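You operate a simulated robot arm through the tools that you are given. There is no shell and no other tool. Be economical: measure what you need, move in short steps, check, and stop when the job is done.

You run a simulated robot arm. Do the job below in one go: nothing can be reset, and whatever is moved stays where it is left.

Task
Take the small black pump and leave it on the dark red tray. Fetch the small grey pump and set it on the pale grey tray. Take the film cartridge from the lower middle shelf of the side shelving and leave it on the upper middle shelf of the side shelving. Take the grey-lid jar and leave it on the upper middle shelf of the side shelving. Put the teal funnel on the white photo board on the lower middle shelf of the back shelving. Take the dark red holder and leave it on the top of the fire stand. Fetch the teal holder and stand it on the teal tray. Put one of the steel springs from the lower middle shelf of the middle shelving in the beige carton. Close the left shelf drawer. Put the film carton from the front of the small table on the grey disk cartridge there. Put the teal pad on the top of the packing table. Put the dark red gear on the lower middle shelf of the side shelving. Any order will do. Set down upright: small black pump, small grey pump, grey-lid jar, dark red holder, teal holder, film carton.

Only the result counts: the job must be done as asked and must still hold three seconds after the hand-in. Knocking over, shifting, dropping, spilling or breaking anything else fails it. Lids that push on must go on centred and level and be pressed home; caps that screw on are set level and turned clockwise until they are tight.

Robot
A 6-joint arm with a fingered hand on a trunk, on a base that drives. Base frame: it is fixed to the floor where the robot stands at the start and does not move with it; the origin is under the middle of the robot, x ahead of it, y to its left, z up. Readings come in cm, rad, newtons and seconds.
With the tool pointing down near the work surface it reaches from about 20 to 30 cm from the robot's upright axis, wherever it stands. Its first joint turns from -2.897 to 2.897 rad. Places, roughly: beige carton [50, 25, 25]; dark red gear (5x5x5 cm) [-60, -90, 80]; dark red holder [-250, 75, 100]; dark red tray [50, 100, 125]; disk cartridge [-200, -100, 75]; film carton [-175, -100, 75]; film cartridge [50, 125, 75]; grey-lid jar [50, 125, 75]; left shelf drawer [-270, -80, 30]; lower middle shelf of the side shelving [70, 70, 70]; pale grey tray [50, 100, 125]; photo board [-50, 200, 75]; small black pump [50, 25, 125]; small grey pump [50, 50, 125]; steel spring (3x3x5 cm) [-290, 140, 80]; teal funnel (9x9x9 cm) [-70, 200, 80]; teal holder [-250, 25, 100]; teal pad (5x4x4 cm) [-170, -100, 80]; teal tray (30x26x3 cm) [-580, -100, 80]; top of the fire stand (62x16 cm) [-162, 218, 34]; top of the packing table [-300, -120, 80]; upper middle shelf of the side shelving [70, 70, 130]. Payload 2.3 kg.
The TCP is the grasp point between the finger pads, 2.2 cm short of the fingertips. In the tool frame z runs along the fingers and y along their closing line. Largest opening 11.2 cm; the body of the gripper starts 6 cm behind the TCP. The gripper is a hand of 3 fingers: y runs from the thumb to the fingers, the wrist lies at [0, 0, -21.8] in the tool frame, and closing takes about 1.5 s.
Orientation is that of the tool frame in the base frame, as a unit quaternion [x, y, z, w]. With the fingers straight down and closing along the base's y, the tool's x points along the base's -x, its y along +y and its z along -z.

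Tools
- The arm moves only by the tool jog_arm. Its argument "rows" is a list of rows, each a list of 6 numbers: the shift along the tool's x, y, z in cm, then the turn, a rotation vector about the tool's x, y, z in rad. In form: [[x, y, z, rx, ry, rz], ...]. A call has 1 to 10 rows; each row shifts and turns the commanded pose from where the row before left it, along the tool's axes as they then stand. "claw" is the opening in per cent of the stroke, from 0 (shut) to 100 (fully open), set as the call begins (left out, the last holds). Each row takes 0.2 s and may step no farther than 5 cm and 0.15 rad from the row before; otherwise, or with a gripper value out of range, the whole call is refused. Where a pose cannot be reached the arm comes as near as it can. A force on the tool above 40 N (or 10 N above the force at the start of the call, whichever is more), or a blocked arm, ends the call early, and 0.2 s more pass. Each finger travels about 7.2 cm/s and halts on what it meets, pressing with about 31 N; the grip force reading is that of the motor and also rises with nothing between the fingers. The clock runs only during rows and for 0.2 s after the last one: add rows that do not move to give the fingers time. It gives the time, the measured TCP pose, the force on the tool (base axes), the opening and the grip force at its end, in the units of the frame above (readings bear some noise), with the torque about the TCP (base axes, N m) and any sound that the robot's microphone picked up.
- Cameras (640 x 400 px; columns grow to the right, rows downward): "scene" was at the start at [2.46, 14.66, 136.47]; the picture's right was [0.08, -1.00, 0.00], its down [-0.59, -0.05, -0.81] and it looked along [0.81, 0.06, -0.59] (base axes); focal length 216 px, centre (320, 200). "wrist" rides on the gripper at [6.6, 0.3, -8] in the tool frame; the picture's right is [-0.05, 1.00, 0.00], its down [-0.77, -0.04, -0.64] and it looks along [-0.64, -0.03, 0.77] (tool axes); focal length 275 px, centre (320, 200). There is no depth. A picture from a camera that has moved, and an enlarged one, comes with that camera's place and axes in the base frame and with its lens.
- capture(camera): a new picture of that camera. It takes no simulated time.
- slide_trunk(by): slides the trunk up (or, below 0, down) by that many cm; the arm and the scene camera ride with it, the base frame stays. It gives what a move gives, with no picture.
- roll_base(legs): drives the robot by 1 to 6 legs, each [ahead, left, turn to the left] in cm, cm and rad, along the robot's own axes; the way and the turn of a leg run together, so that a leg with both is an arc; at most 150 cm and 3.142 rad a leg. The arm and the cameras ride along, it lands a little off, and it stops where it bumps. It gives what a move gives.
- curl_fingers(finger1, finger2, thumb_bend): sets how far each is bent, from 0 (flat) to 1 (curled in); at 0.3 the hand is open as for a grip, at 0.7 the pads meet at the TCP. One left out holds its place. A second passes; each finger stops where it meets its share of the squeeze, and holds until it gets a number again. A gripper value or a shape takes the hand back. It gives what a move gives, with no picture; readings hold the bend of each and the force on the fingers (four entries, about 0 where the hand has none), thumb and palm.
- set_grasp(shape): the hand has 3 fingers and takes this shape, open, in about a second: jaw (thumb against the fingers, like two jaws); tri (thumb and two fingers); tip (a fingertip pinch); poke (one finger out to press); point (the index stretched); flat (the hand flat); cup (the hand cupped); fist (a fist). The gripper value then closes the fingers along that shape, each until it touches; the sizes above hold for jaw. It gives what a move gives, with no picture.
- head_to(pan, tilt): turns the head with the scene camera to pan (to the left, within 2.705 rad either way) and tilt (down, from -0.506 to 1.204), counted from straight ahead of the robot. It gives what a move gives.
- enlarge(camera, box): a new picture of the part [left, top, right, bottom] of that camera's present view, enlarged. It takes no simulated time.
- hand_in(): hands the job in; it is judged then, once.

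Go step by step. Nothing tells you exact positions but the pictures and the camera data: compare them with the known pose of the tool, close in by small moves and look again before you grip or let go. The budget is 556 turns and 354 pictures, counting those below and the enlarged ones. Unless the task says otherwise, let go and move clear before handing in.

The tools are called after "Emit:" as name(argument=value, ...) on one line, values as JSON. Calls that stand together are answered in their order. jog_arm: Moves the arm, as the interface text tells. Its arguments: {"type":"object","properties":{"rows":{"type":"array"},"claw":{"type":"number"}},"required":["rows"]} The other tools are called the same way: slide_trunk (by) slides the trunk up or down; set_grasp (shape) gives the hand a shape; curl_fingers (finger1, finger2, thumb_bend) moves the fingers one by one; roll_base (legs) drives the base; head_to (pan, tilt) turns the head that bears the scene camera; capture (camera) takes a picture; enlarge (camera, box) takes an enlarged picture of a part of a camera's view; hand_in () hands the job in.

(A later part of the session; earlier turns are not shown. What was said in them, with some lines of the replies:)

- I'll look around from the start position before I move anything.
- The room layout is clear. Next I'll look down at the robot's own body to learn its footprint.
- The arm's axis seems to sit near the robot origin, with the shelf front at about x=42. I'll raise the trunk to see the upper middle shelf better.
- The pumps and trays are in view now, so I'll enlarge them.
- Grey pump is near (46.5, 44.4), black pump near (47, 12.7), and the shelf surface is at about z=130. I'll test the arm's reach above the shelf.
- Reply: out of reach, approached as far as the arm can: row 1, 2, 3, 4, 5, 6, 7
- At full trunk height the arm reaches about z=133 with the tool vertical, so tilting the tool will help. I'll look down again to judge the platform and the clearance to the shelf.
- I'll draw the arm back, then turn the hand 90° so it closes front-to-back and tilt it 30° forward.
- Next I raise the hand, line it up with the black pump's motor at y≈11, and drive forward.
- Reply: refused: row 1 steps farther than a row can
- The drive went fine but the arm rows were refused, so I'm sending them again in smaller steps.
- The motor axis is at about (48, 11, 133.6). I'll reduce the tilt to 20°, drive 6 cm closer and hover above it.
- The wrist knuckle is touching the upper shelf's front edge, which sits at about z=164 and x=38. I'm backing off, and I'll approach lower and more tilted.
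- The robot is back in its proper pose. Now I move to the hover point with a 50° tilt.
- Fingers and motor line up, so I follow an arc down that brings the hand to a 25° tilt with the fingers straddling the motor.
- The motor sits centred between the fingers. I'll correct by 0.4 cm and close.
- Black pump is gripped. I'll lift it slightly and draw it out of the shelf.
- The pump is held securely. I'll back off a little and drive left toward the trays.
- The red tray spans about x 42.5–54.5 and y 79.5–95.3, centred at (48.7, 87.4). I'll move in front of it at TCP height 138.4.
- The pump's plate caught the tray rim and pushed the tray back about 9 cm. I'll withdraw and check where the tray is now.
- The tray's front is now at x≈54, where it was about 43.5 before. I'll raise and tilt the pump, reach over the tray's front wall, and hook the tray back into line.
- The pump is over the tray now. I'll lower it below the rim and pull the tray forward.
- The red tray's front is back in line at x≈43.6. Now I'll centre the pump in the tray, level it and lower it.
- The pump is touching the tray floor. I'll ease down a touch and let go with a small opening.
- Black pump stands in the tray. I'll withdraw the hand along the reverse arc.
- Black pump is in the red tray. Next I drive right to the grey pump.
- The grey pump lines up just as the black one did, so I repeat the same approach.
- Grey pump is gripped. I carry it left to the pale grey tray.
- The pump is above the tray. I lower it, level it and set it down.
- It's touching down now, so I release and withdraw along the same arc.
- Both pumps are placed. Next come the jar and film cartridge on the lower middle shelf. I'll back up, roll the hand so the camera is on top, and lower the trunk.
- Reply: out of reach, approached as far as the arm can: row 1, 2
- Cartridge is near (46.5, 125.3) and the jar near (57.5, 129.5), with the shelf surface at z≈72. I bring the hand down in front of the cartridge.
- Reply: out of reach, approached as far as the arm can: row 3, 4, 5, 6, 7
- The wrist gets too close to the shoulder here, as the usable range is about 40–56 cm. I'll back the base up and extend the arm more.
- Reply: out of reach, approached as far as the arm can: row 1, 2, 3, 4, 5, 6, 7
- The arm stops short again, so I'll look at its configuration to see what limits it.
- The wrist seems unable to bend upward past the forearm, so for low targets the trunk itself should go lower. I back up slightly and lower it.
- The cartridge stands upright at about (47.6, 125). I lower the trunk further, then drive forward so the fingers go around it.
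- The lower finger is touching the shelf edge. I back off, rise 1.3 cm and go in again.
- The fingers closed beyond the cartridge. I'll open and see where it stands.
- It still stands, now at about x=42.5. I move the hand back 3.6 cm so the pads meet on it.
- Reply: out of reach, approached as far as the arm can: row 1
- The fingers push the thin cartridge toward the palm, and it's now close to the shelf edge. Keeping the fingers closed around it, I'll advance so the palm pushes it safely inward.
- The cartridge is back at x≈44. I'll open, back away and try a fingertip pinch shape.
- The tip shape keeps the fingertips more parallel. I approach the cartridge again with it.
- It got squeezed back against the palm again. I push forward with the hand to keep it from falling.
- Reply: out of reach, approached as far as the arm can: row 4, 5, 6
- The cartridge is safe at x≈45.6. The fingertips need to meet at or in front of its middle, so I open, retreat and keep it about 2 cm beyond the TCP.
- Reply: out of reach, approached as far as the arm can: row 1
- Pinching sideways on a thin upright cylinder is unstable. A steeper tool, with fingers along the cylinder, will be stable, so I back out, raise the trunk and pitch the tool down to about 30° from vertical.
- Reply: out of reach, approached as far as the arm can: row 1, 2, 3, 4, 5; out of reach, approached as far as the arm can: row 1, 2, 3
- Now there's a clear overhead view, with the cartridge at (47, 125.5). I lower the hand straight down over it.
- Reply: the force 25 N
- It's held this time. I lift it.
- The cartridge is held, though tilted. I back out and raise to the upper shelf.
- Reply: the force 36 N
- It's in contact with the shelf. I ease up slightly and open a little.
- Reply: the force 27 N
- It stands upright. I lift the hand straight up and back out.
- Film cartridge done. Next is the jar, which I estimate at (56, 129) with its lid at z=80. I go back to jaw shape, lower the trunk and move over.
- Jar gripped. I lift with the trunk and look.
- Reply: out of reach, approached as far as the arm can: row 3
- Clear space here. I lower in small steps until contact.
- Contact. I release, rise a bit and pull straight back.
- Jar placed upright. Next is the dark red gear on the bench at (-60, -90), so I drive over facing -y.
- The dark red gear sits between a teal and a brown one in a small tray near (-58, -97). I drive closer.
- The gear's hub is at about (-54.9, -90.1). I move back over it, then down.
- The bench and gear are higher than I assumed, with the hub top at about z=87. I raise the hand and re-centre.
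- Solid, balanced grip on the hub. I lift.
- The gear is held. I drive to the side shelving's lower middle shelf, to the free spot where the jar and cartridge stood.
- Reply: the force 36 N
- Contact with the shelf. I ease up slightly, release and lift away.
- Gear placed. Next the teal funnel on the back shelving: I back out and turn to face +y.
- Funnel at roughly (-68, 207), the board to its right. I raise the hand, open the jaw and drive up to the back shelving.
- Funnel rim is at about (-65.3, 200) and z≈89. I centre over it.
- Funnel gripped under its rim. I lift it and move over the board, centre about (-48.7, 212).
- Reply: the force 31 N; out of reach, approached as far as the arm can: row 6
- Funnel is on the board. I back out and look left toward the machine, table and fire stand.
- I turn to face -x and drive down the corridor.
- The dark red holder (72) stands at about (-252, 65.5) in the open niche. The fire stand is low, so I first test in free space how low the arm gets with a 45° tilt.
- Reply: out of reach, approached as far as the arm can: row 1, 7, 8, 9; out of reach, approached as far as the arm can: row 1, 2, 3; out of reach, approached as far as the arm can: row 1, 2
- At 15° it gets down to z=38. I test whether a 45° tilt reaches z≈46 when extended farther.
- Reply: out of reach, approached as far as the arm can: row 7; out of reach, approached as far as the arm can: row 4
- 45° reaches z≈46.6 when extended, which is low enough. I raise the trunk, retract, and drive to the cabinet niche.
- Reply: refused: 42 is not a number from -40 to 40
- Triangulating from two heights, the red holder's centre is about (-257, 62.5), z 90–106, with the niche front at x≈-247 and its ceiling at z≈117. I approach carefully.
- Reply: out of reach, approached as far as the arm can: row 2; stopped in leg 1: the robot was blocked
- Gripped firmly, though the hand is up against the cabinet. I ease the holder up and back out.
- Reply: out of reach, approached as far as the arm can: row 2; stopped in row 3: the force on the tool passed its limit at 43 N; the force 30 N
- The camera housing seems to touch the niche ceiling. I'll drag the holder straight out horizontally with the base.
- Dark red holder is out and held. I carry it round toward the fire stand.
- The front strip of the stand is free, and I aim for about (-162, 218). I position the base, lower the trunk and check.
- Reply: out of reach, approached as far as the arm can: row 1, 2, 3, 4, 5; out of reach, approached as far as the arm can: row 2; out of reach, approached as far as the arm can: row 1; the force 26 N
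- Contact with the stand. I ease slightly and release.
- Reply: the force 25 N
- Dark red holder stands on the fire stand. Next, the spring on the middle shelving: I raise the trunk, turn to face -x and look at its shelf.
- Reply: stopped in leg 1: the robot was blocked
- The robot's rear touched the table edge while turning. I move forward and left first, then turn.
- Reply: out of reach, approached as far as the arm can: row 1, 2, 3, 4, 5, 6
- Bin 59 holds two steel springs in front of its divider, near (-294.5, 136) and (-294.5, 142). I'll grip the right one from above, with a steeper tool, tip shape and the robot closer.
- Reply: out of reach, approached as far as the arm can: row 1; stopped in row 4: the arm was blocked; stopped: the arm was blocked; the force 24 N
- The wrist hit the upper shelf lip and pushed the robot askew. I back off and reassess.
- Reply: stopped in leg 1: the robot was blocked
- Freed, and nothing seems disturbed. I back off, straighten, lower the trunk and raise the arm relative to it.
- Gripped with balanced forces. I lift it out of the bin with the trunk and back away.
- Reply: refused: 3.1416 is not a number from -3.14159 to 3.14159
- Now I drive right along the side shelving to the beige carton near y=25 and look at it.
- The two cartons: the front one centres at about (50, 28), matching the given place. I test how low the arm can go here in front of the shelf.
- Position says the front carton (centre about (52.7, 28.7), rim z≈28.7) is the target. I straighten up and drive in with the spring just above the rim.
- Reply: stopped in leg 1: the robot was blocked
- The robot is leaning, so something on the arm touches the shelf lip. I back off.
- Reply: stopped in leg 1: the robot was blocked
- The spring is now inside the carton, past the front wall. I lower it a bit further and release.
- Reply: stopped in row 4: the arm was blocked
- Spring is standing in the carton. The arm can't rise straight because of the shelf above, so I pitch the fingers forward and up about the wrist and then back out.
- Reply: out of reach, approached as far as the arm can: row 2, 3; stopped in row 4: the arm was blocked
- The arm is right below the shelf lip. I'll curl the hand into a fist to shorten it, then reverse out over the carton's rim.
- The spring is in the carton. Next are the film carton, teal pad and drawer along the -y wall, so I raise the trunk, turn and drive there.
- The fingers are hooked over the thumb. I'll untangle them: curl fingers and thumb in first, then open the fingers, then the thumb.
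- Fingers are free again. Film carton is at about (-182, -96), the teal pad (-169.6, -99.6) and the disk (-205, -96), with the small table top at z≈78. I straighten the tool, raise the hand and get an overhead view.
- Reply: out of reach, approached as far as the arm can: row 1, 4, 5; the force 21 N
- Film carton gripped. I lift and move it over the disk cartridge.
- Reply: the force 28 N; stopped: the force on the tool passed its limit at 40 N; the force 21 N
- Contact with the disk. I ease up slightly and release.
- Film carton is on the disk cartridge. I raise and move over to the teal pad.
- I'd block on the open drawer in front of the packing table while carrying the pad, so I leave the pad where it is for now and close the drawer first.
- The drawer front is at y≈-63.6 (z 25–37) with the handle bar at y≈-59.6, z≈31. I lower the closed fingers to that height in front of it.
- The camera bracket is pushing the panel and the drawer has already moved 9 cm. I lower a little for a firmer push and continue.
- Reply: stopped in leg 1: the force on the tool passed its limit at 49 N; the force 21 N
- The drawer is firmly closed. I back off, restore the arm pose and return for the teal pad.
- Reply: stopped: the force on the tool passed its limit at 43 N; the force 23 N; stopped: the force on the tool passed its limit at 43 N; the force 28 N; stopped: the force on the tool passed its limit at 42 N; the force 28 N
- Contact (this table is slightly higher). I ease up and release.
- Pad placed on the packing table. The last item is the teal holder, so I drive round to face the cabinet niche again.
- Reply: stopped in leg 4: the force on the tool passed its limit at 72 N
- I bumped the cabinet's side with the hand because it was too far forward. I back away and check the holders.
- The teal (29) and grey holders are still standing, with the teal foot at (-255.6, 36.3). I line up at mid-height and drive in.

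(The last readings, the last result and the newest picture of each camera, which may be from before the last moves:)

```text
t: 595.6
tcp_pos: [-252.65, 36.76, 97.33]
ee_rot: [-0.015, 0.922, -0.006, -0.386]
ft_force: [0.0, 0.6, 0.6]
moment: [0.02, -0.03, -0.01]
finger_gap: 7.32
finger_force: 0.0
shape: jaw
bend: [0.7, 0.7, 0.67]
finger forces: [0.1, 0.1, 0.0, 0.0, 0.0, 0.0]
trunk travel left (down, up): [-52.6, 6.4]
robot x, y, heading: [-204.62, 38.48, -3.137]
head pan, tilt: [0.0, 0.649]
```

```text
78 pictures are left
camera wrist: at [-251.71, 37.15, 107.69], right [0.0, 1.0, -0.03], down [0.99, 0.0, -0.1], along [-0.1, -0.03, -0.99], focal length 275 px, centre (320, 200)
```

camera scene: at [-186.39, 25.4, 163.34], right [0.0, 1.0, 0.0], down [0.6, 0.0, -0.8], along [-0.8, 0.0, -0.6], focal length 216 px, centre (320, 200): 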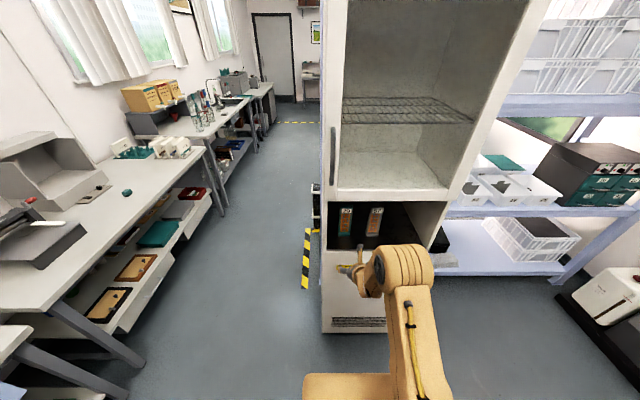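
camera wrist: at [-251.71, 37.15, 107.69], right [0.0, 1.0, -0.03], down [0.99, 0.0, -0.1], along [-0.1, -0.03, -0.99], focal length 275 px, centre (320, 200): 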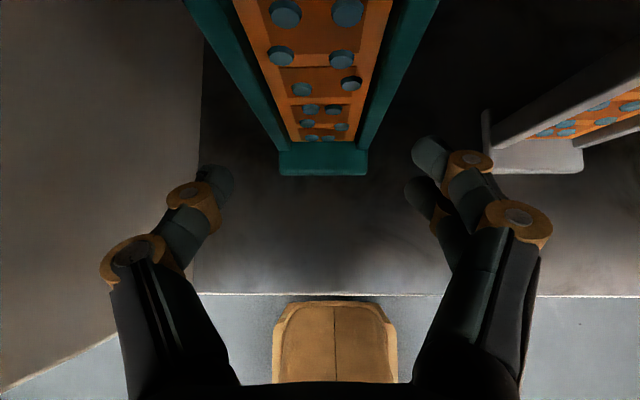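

The camera would be too close to the holder's top, so I raise 3.6 cm before going further.

Emit:
slide_trunk(by=3.6)

Emit:
roll_base(legs=[[3.6, 0, 0]])

Emit:
capture(camera="wrist")

```text
t: 596.4
tcp_pos: [-252.55, 36.69, 100.97]
ee_rot: [-0.015, 0.922, -0.006, -0.388]
ft_force: [0.7, -0.1, 0.3]
moment: [-0.02, -0.01, -0.02]
finger_gap: 7.31
finger_force: 0.0
shape: jaw
bend: [0.7, 0.7, 0.67]
finger forces: [0.0, 0.0, 0.1, 0.1, 0.0, 0.0]
trunk travel left (down, up): [-56.2, 2.8]
robot x, y, heading: [-204.66, 38.21, -3.134]
head pan, tilt: [0.0, 0.649]
```

```text
t: 597.3
tcp_pos: [-256.32, 36.68, 100.95]
ee_rot: [-0.015, 0.922, -0.006, -0.386]
ft_force: [-0.1, 0.2, 0.0]
moment: [-0.02, -0.03, 0.01]
finger_gap: 7.35
finger_force: 0.1
shape: jaw
bend: [0.7, 0.7, 0.67]
finger forces: [0.1, 0.0, 0.0, 0.1, 0.1, 0.1]
trunk travel left (down, up): [-56.2, 2.8]
robot x, y, heading: [-208.3, 38.45, -3.136]
head pan, tilt: [0.0, 0.649]
```

```text
77 pictures are left
camera wrist: at [-255.24, 37.11, 111.31], right [0.0, 1.0, -0.03], down [0.99, 0.0, -0.1], along [-0.1, -0.03, -0.99], focal length 275 px, centre (320, 200)
```

wrist: 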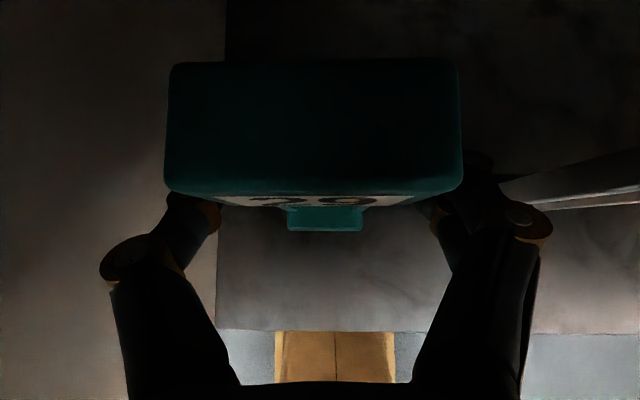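

Emit:
jog_arm(rows=[[0, 0, 0, 0, 0, 0], [0, 0, 0, 0, 0, 0], [0, 0, 0, 0, 0, 0], [0, 0, 0, 0, 0, 0], [0, 0, 0, 0, 0, 0]], claw=0)

Emit:
slide_trunk(by=1.0)

```text
t: 598.5
tcp_pos: [-256.13, 36.7, 101.04]
ee_rot: [-0.015, 0.921, -0.007, -0.388]
ft_force: [-0.1, -0.3, 1.4]
moment: [-0.07, -0.1, 0.03]
finger_gap: 4.68
finger_force: 30.9
shape: jaw
bend: [0.74, 0.74, 0.7]
finger forces: [12.7, 15.5, 0.1, 0.0, 29.1, 0.1]
trunk travel left (down, up): [-56.2, 2.8]
robot x, y, heading: [-207.82, 38.4, -3.134]
head pan, tilt: [0.0, 0.649]
```

```text
t: 599.1
tcp_pos: [-256.13, 36.59, 102.03]
ee_rot: [-0.015, 0.922, -0.006, -0.387]
ft_force: [0.4, 1.3, -1.3]
moment: [-0.01, 0.0, -0.02]
finger_gap: 4.42
finger_force: 31.0
shape: jaw
bend: [0.77, 0.74, 0.7]
finger forces: [12.4, 18.2, 0.0, 0.0, 29.1, 0.1]
trunk travel left (down, up): [-57.2, 1.8]
robot x, y, heading: [-208.16, 38.57, -3.133]
head pan, tilt: [0.0, 0.649]
```

Emit:
roll_base(legs=[[-6, 0, 0]])

Emit:
capture(camera="wrist")

Emit:
roll_base(legs=[[-16, 0, 0]])

Emit:
capture(camera="scene")

```text
t: 600.0
tcp_pos: [-249.97, 36.66, 102.01]
ee_rot: [-0.016, 0.922, -0.006, -0.388]
ft_force: [-0.3, 0.2, -0.6]
moment: [0.02, -0.02, 0.01]
finger_gap: 4.43
finger_force: 31.4
shape: jaw
bend: [0.77, 0.74, 0.7]
finger forces: [12.4, 18.2, 0.0, 0.1, 29.2, 0.0]
trunk travel left (down, up): [-57.2, 1.8]
robot x, y, heading: [-202.0, 38.33, -3.134]
head pan, tilt: [0.0, 0.649]
```

```text
76 pictures are left
camera wrist: at [-249.01, 37.05, 112.39], right [0.0, 1.0, -0.03], down [0.99, 0.0, -0.11], along [-0.11, -0.03, -0.99], focal length 275 px, centre (320, 200)
```

wrist: 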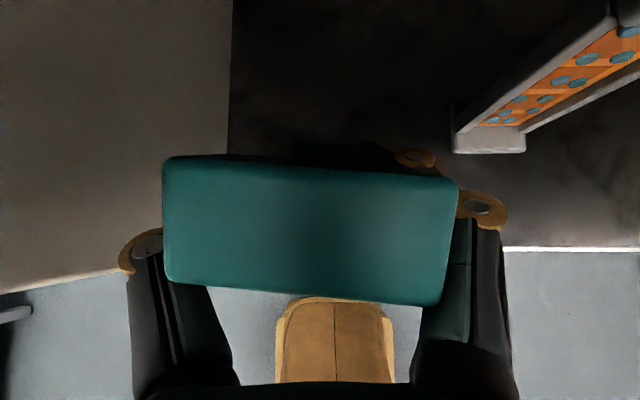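

```text
t: 601.4
tcp_pos: [-234.08, 36.76, 102.01]
ee_rot: [-0.015, 0.922, -0.006, -0.388]
ft_force: [0.2, -0.5, -1.2]
moment: [0.0, 0.03, 0.01]
finger_gap: 4.43
finger_force: 31.4
shape: jaw
bend: [0.77, 0.74, 0.7]
finger forces: [12.5, 18.2, 0.0, 0.0, 29.1, 0.1]
trunk travel left (down, up): [-57.2, 1.8]
robot x, y, heading: [-186.24, 38.41, -3.135]
head pan, tilt: [0.0, 0.649]
```

```text
75 pictures are left
camera scene: at [-188.87, 24.38, 165.94], right [-0.01, 1.0, 0.0], down [0.6, 0.0, -0.8], along [-0.8, -0.01, -0.6], focal length 216 px, centre (320, 200)
```

scene: 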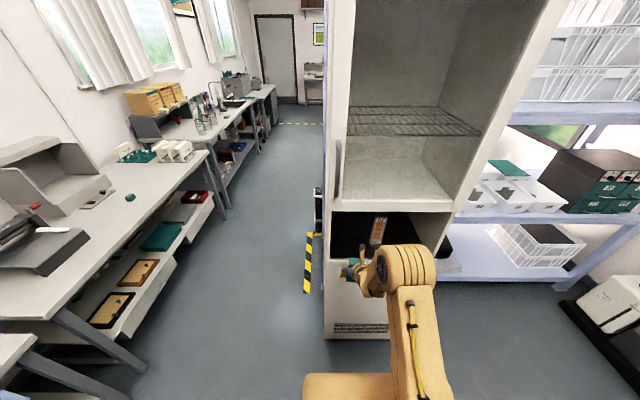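

Emit:
enlarge(camera="scene", box=[310, 230, 420, 310])

Emit:
capture(camera="wrist")

```text
5.00 times, centred on (365, 270) of scene
camera zoom: at [-188.87, 24.38, 165.94], right [-0.01, 1.0, 0.0], down [0.6, 0.0, -0.8], along [-0.8, -0.01, -0.6], focal length 1079 px, centre (95, -150)
```

zoom: 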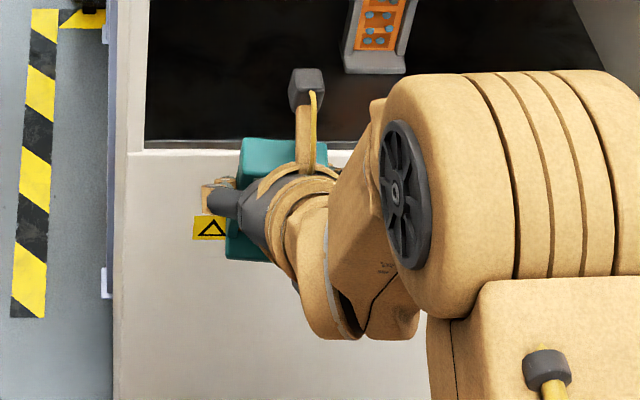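

```text
73 pictures are left
camera wrist: at [-233.16, 37.29, 112.37], right [0.0, 1.0, -0.03], down [0.99, 0.0, -0.11], along [-0.11, -0.03, -0.99], focal length 275 px, centre (320, 200)
```

wrist: 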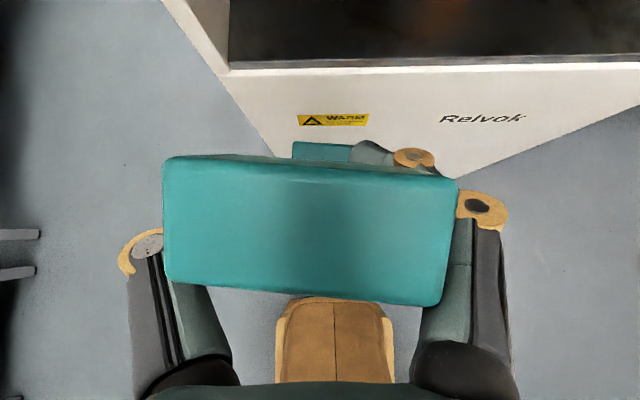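

The holder has pitched about 27° in the grip, its top toward the robot. I reduce the hand's tilt by the same amount to bring it upright and check.

Emit:
jog_arm(rows=[[0, 0, 0, 0, -0.12, 0], [0, 0, 0, 0, -0.12, 0], [0, 0, 0, 0, -0.12, 0], [0, 0, 0, 0, -0.11, 0], [0, 0, 0, 0, 0, 0]])

Emit:
roll_base(legs=[[-8, 0, 0]])

Emit:
head_to(pan=0.0, tilt=0.9)

Emit:
enlarge(camera="scene", box=[300, 100, 440, 220])

```text
t: 602.6
tcp_pos: [-234.18, 36.79, 102.07]
ee_rot: [-0.016, 0.987, -0.002, -0.162]
ft_force: [-0.6, -0.1, -2.0]
moment: [0.01, 0.0, -0.02]
finger_gap: 4.39
finger_force: 30.7
shape: jaw
bend: [0.77, 0.74, 0.7]
finger forces: [13.6, 18.0, 0.0, 0.0, 28.5, 0.0]
trunk travel left (down, up): [-57.2, 1.8]
robot x, y, heading: [-186.22, 38.29, -3.136]
head pan, tilt: [0.0, 0.649]
```

```text
t: 603.7
tcp_pos: [-226.3, 36.89, 102.11]
ee_rot: [-0.016, 0.987, -0.002, -0.163]
ft_force: [0.2, 0.2, -2.0]
moment: [0.01, 0.01, 0.04]
finger_gap: 4.42
finger_force: 31.0
shape: jaw
bend: [0.77, 0.74, 0.7]
finger forces: [13.6, 18.0, 0.0, 0.0, 28.5, 0.0]
trunk travel left (down, up): [-57.2, 1.8]
robot x, y, heading: [-178.6, 38.63, -3.135]
head pan, tilt: [0.0, 0.649]
```

```text
t: 604.5
tcp_pos: [-226.45, 36.89, 102.09]
ee_rot: [-0.017, 0.987, -0.003, -0.162]
ft_force: [0.0, -0.6, -1.6]
moment: [-0.01, -0.03, 0.0]
finger_gap: 4.38
finger_force: 31.0
shape: jaw
bend: [0.77, 0.74, 0.7]
finger forces: [13.6, 18.0, 0.0, 0.1, 28.5, 0.0]
trunk travel left (down, up): [-57.2, 1.8]
robot x, y, heading: [-178.64, 38.52, -3.136]
head pan, tilt: [0.0, 0.901]
```

```text
3.33 times, centred on (370, 160) of scene
camera zoom: at [-180.14, 24.45, 163.89], right [-0.01, 1.0, 0.0], down [0.78, 0.01, -0.62], along [-0.62, 0.0, -0.78], focal length 719 px, centre (153, 333)
```

zoom: 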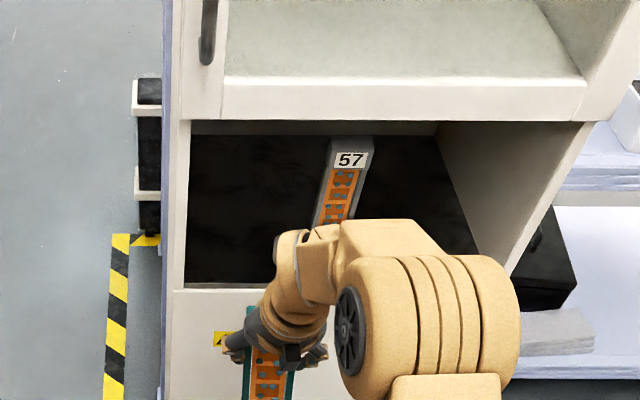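

Emit:
roll_base(legs=[[0, 64, -0.006], [140, 0, 0]])

Emit:
head_to(pan=0.25, tilt=0.45)

Emit:
capture(camera="scene")

```text
t: 614.7
tcp_pos: [-367.48, -29.02, 102.03]
ee_rot: [-0.021, 0.987, -0.004, -0.162]
ft_force: [0.2, 0.1, 0.0]
moment: [0.03, 0.01, 0.01]
finger_gap: 4.4
finger_force: 31.0
shape: jaw
bend: [0.77, 0.74, 0.7]
finger forces: [13.5, 18.0, 0.1, 0.1, 28.5, 0.1]
trunk travel left (down, up): [-57.2, 1.8]
robot x, y, heading: [-319.11, -26.69, -3.121]
head pan, tilt: [0.0, 0.901]
```

```text
t: 615.6
tcp_pos: [-367.32, -29.09, 102.04]
ee_rot: [-0.021, 0.987, -0.003, -0.162]
ft_force: [0.5, -0.8, -1.7]
moment: [-0.03, 0.01, 0.01]
finger_gap: 4.4
finger_force: 30.9
shape: jaw
bend: [0.77, 0.74, 0.7]
finger forces: [13.6, 18.1, 0.1, 0.0, 28.6, 0.0]
trunk travel left (down, up): [-57.2, 1.8]
robot x, y, heading: [-319.4, -26.44, -3.122]
head pan, tilt: [0.25, 0.45]
```

```text
71 pictures are left
camera scene: at [-322.2, -43.3, 167.72], right [-0.26, 0.96, 0.0], down [0.42, 0.11, -0.9], along [-0.87, -0.24, -0.44], focal length 216 px, centre (320, 200)
```

scene: 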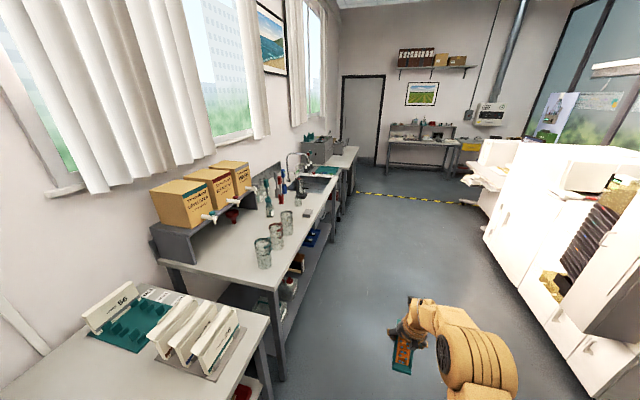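

Emit:
enlarge(camera="scene", box=[370, 270, 480, 390])

Emit:
enlarge(camera="scene", box=[280, 110, 400, 200])

```text
3.33 times, centred on (425, 330) of scene
camera zoom: at [-322.2, -43.3, 167.72], right [-0.26, 0.96, 0.0], down [0.42, 0.11, -0.9], along [-0.87, -0.24, -0.44], focal length 719 px, centre (-30, -233)
```

zoom: 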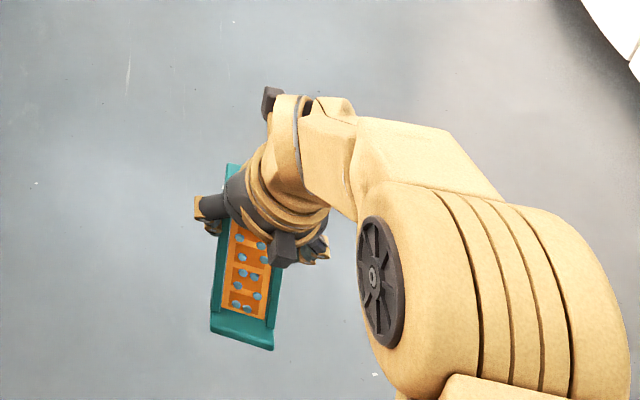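

```text
4.44 times, centred on (340, 155) of scene
camera zoom: at [-322.2, -43.3, 167.72], right [-0.26, 0.96, 0.0], down [0.42, 0.11, -0.9], along [-0.87, -0.24, -0.44], focal length 959 px, centre (231, 400)
```

zoom: 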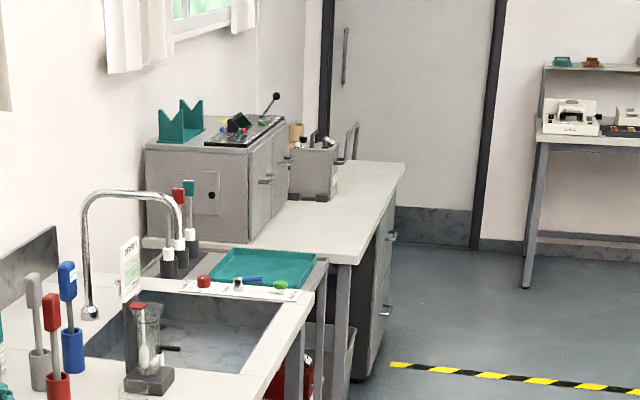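

Emit:
capture(camera="wrist")

```text
68 pictures are left
camera wrist: at [-371.2, -28.73, 111.74], right [0.0, 1.0, -0.02], down [0.93, 0.0, 0.36], along [0.36, -0.02, -0.93], focal length 275 px, centre (320, 200)
```

wrist: 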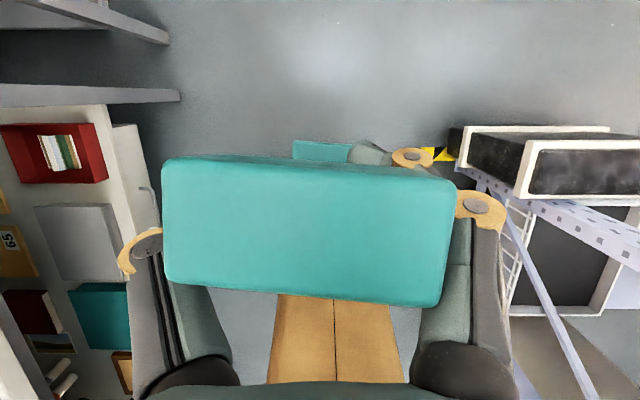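

I adjust the tilt slightly and drive on along the corridor to the teal tray near (-585, -106).

Emit:
jog_arm(rows=[[0, 0, 0, 0, 0.07, 0], [0, 0, 0, 0, 0.07, 0], [0, 0, 0, 0, 0, 0]])

Emit:
roll_base(legs=[[0, 0, -0.02], [140, 0, 0], [122, 0, 0]])

Emit:
roll_base(legs=[[0, 0, 1.571]])

Emit:
head_to(pan=0.0, tilt=0.75)

Emit:
capture(camera="scene")

```text
t: 616.4
tcp_pos: [-367.34, -29.02, 102.0]
ee_rot: [-0.02, 0.973, -0.005, -0.23]
ft_force: [0.3, 0.1, -1.8]
moment: [0.03, -0.02, -0.03]
finger_gap: 4.41
finger_force: 31.3
shape: jaw
bend: [0.77, 0.74, 0.7]
finger forces: [13.5, 18.0, 0.1, 0.1, 28.4, 0.0]
trunk travel left (down, up): [-57.2, 1.8]
robot x, y, heading: [-319.23, -26.78, -3.122]
head pan, tilt: [0.25, 0.45]
```

```text
t: 629.3
tcp_pos: [-625.92, -24.51, 102.0]
ee_rot: [0.0, 0.973, 0.0, -0.23]
ft_force: [-0.4, -0.5, -0.6]
moment: [-0.01, -0.02, 0.04]
finger_gap: 4.39
finger_force: 31.2
shape: jaw
bend: [0.77, 0.74, 0.7]
finger forces: [13.6, 18.0, 0.0, 0.0, 28.5, 0.0]
trunk travel left (down, up): [-57.2, 1.8]
robot x, y, heading: [-577.92, -24.19, 3.114]
head pan, tilt: [0.25, 0.45]
```

```text
t: 633.5
tcp_pos: [-578.18, -72.36, 102.05]
ee_rot: [-0.684, 0.692, -0.161, -0.164]
ft_force: [-0.7, 0.0, -1.1]
moment: [-0.01, -0.02, 0.0]
finger_gap: 4.39
finger_force: 31.0
shape: jaw
bend: [0.77, 0.74, 0.7]
finger forces: [12.7, 18.2, 0.1, 0.1, 28.4, 0.0]
trunk travel left (down, up): [-57.2, 1.8]
robot x, y, heading: [-577.77, -24.06, -1.609]
head pan, tilt: [0.25, 0.45]
```

```text
t: 634.3
tcp_pos: [-578.11, -72.31, 102.1]
ee_rot: [-0.684, 0.692, -0.162, -0.163]
ft_force: [0.1, 0.1, -1.4]
moment: [0.01, -0.03, -0.02]
finger_gap: 4.39
finger_force: 30.8
shape: jaw
bend: [0.77, 0.74, 0.7]
finger forces: [12.7, 18.2, 0.0, 0.0, 28.4, 0.0]
trunk travel left (down, up): [-57.2, 1.8]
robot x, y, heading: [-578.04, -24.03, -1.607]
head pan, tilt: [0.0, 0.75]
```

```text
67 pictures are left
camera scene: at [-564.08, -27.18, 165.09], right [-1.0, 0.04, 0.0], down [0.02, 0.68, -0.73], along [-0.03, -0.73, -0.68], focal length 216 px, centre (320, 200)
```

scene: 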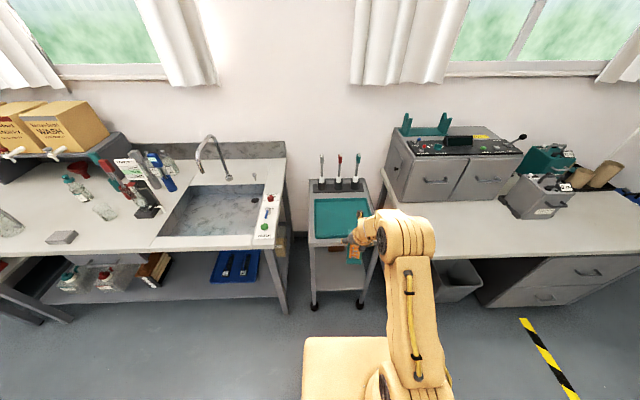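

The tray centres at about (-579.5, -103). I straighten up and move in over it.

Emit:
roll_base(legs=[[0, 0, 0.036], [30, -3, 0]])

Emit:
capture(camera="wrist")

Emit:
capture(camera="scene")

```text
t: 636.7
tcp_pos: [-579.71, -101.76, 102.03]
ee_rot: [0.695, -0.681, 0.164, 0.161]
ft_force: [-0.3, -0.1, -1.3]
moment: [-0.02, 0.0, -0.04]
finger_gap: 4.39
finger_force: 30.8
shape: jaw
bend: [0.77, 0.74, 0.7]
finger forces: [12.8, 18.1, 0.0, 0.0, 28.4, 0.0]
trunk travel left (down, up): [-57.2, 1.8]
robot x, y, heading: [-580.77, -53.35, -1.574]
head pan, tilt: [0.0, 0.75]
```

```text
66 pictures are left
camera wrist: at [-580.05, -104.0, 112.14], right [-1.0, 0.02, -0.02], down [0.01, 0.97, 0.22], along [0.03, 0.22, -0.97], focal length 275 px, centre (320, 200)
```

wrist: 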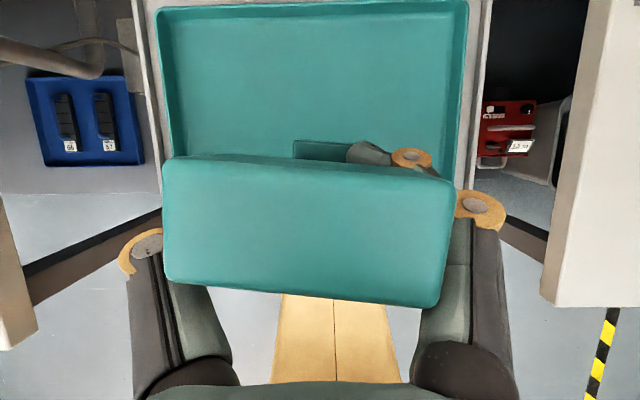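

```text
65 pictures are left
camera scene: at [-567.1, -56.15, 165.08], right [-1.0, 0.0, 0.0], down [0.0, 0.68, -0.73], along [0.0, -0.73, -0.68], focal length 216 px, centre (320, 200)
```

scene: 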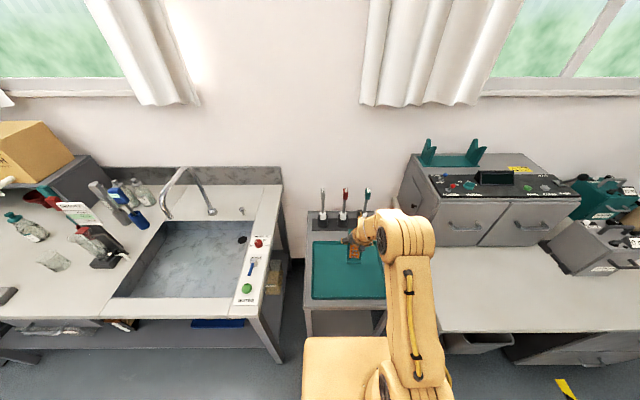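

The holder is nearly upright now. I lower it into the tray.

Emit:
slide_trunk(by=-9)

Emit:
slide_trunk(by=-0.6)

Emit:
slide_trunk(by=-0.5)

Emit:
slide_trunk(by=-0.4)

Emit:
slide_trunk(by=-0.4)

```text
t: 638.0
tcp_pos: [-579.62, -101.76, 92.99]
ee_rot: [0.695, -0.681, 0.164, 0.162]
ft_force: [-0.8, -0.1, -0.9]
moment: [0.02, 0.0, -0.02]
finger_gap: 4.36
finger_force: 30.9
shape: jaw
bend: [0.77, 0.74, 0.7]
finger forces: [12.8, 18.1, 0.0, 0.0, 28.4, 0.0]
trunk travel left (down, up): [-48.2, 10.8]
robot x, y, heading: [-580.91, -53.38, -1.578]
head pan, tilt: [0.0, 0.75]
```

```text
t: 638.5
tcp_pos: [-579.65, -101.82, 92.41]
ee_rot: [0.695, -0.681, 0.164, 0.161]
ft_force: [0.1, -0.9, -0.4]
moment: [0.02, 0.02, 0.0]
finger_gap: 4.37
finger_force: 30.9
shape: jaw
bend: [0.77, 0.74, 0.7]
finger forces: [12.6, 18.0, 0.0, 0.1, 28.5, 0.0]
trunk travel left (down, up): [-47.6, 11.4]
robot x, y, heading: [-580.27, -53.33, -1.575]
head pan, tilt: [0.0, 0.75]
```

```text
t: 639.0
tcp_pos: [-579.67, -101.78, 91.97]
ee_rot: [0.696, -0.68, 0.165, 0.161]
ft_force: [-0.1, -0.2, -0.5]
moment: [-0.01, -0.03, 0.03]
finger_gap: 4.34
finger_force: 31.7
shape: jaw
bend: [0.77, 0.74, 0.7]
finger forces: [12.7, 18.0, 0.0, 0.0, 28.4, 0.1]
trunk travel left (down, up): [-47.1, 11.9]
robot x, y, heading: [-581.08, -53.89, -1.575]
head pan, tilt: [0.0, 0.75]
```

```text
t: 639.6
tcp_pos: [-579.65, -101.7, 91.76]
ee_rot: [0.695, -0.681, 0.166, 0.163]
ft_force: [-1.8, 1.5, 14.4]
moment: [-0.17, -0.18, 0.0]
finger_gap: 4.42
finger_force: 30.8
shape: jaw
bend: [0.77, 0.74, 0.7]
finger forces: [16.3, 18.5, 0.0, 0.0, 29.9, 0.0]
trunk travel left (down, up): [-46.7, 12.3]
robot x, y, heading: [-580.72, -53.43, -1.57]
head pan, tilt: [0.0, 0.75]
```

```text
t: 640.1
tcp_pos: [-579.75, -101.45, 91.44]
ee_rot: [0.695, -0.679, 0.168, 0.162]
ft_force: [-2.7, 3.4, 35.7]
moment: [-0.58, -0.43, -0.07]
finger_gap: 4.42
finger_force: 30.7
shape: jaw
bend: [0.77, 0.74, 0.7]
finger forces: [25.0, 18.5, 0.0, 0.1, 33.2, 0.0]
trunk travel left (down, up): [-46.3, 12.7]
robot x, y, heading: [-581.06, -53.14, -1.573]
head pan, tilt: [0.0, 0.75]
```

Contact. I ease off and open gently.

Emit:
slide_trunk(by=0.3)

Emit:
jog_arm(rows=[[0, 0, 0, 0, 0, 0], [0, 0, 0, 0, 0, 0], [0, 0, 0, 0, 0, 0]], claw=48)

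Emit:
capture(camera="wrist")

```text
t: 640.6
tcp_pos: [-579.68, -101.54, 91.53]
ee_rot: [0.695, -0.681, 0.166, 0.161]
ft_force: [-1.7, 1.1, 25.8]
moment: [-0.56, -0.37, -0.06]
finger_gap: 4.41
finger_force: 30.8
shape: jaw
bend: [0.77, 0.74, 0.7]
finger forces: [23.7, 18.5, 0.0, 0.1, 32.6, 0.1]
trunk travel left (down, up): [-46.6, 12.4]
robot x, y, heading: [-580.97, -53.66, -1.579]
head pan, tilt: [0.0, 0.75]
```

```text
t: 641.4
tcp_pos: [-579.66, -101.75, 91.32]
ee_rot: [0.695, -0.681, 0.164, 0.16]
ft_force: [-1.2, 0.5, -0.1]
moment: [0.02, 0.04, 0.0]
finger_gap: 5.44
finger_force: 0.1
shape: jaw
bend: [0.73, 0.73, 0.7]
finger forces: [0.1, 0.3, 0.0, 0.0, 0.4, 0.0]
trunk travel left (down, up): [-46.6, 12.4]
robot x, y, heading: [-580.92, -53.45, -1.574]
head pan, tilt: [0.0, 0.75]
```

```text
64 pictures are left
camera wrist: at [-580.05, -103.92, 101.49], right [-1.0, 0.02, -0.02], down [0.01, 0.97, 0.22], along [0.03, 0.22, -0.97], focal length 275 px, centre (320, 200)
```

wrist: 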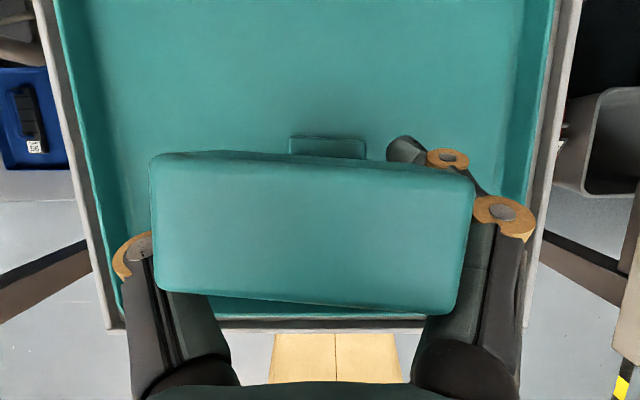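

Emit:
jog_arm(rows=[[0, 0, 0, 0, 0, 0], [0, 0, 0, 0, 0, 0], [0, 0, 0, 0, 0, 0], [0, 0, 0, 0, 0, 0]], claw=90)

Emit:
capture(camera="wrist")

```text
t: 642.4
tcp_pos: [-579.64, -101.84, 91.34]
ee_rot: [0.695, -0.681, 0.164, 0.161]
ft_force: [-0.1, 0.5, 0.4]
moment: [0.01, -0.02, 0.01]
finger_gap: 10.07
finger_force: 0.1
shape: jaw
bend: [0.48, 0.48, 0.44]
finger forces: [0.2, 0.0, 0.0, 0.0, 0.1, 0.0]
trunk travel left (down, up): [-46.6, 12.4]
robot x, y, heading: [-580.64, -53.87, -1.576]
head pan, tilt: [0.0, 0.75]
```

```text
63 pictures are left
camera wrist: at [-580.06, -103.95, 101.57], right [-1.0, 0.02, -0.02], down [0.01, 0.97, 0.22], along [0.03, 0.22, -0.97], focal length 275 px, centre (320, 200)
```

wrist: 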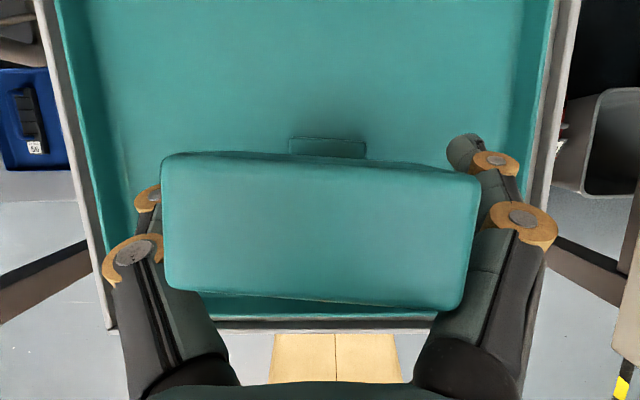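

It stands freely. I raise the hand straight up and back away, then check.

Emit:
slide_trunk(by=12)

Emit:
roll_base(legs=[[-28, 0, 0]])

Emit:
enlarge(camera="scene", box=[270, 150, 430, 270])

```text
t: 643.9
tcp_pos: [-579.67, -101.7, 103.44]
ee_rot: [0.696, -0.681, 0.163, 0.161]
ft_force: [-0.5, 0.0, 0.4]
moment: [-0.03, -0.03, -0.01]
finger_gap: 10.06
finger_force: 0.2
shape: jaw
bend: [0.48, 0.48, 0.44]
finger forces: [0.1, 0.1, 0.1, 0.1, 0.0, 0.1]
trunk travel left (down, up): [-58.6, 0.4]
robot x, y, heading: [-580.86, -53.56, -1.574]
head pan, tilt: [0.0, 0.75]
```

```text
t: 645.9
tcp_pos: [-579.4, -73.61, 103.48]
ee_rot: [0.697, -0.679, 0.165, 0.16]
ft_force: [-0.4, 0.1, -0.1]
moment: [0.03, -0.05, 0.0]
finger_gap: 10.06
finger_force: 0.0
shape: jaw
bend: [0.48, 0.48, 0.44]
finger forces: [0.0, 0.0, 0.1, 0.0, 0.1, 0.1]
trunk travel left (down, up): [-58.6, 0.4]
robot x, y, heading: [-580.8, -25.65, -1.57]
head pan, tilt: [0.0, 0.75]
```

```text
3.33 times, centred on (350, 210) of scene
camera zoom: at [-567.06, -27.8, 166.48], right [-1.0, 0.0, 0.0], down [0.0, 0.68, -0.73], along [0.0, -0.73, -0.68], focal length 719 px, centre (220, 167)
```

zoom: 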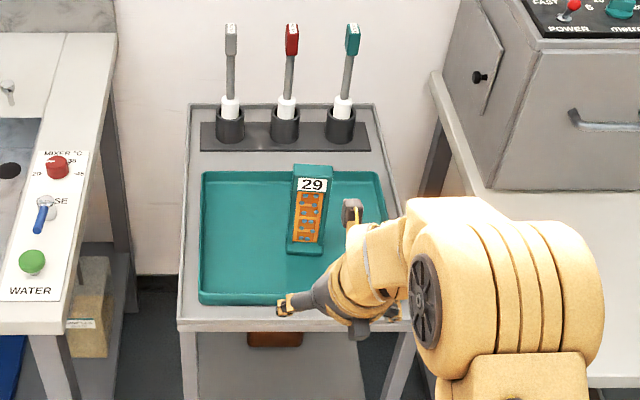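

All twelve jobs look done and the hand is clear, so I hand in.

Emit:
hand_in()

```text
The job is handed in.
```

I carried out all twelve tasks and handed the job in. The last view of each object showed it in place, but no result came back from the judging.

- **Red tray:** I knocked the dark red tray back about 10 cm while placing the black pump. I pulled it forward again until its front edge lined up with the pale grey tray.
- **Carton for the spring:** two cartons stood one behind the other. I used the front one because its position matches the one you gave for the beige carton, but the one behind looks more beige. The carton I used also slid about 2 cm toward the shelf edge while I was taking the hand out.
- **Bumps:** the arm hit the upper shelf edges of the side and middle shelving. It also hit the side of the cabinet that held the holders, and the base touched the table with the displays. Nothing looked moved or knocked over in the pictures afterwards.
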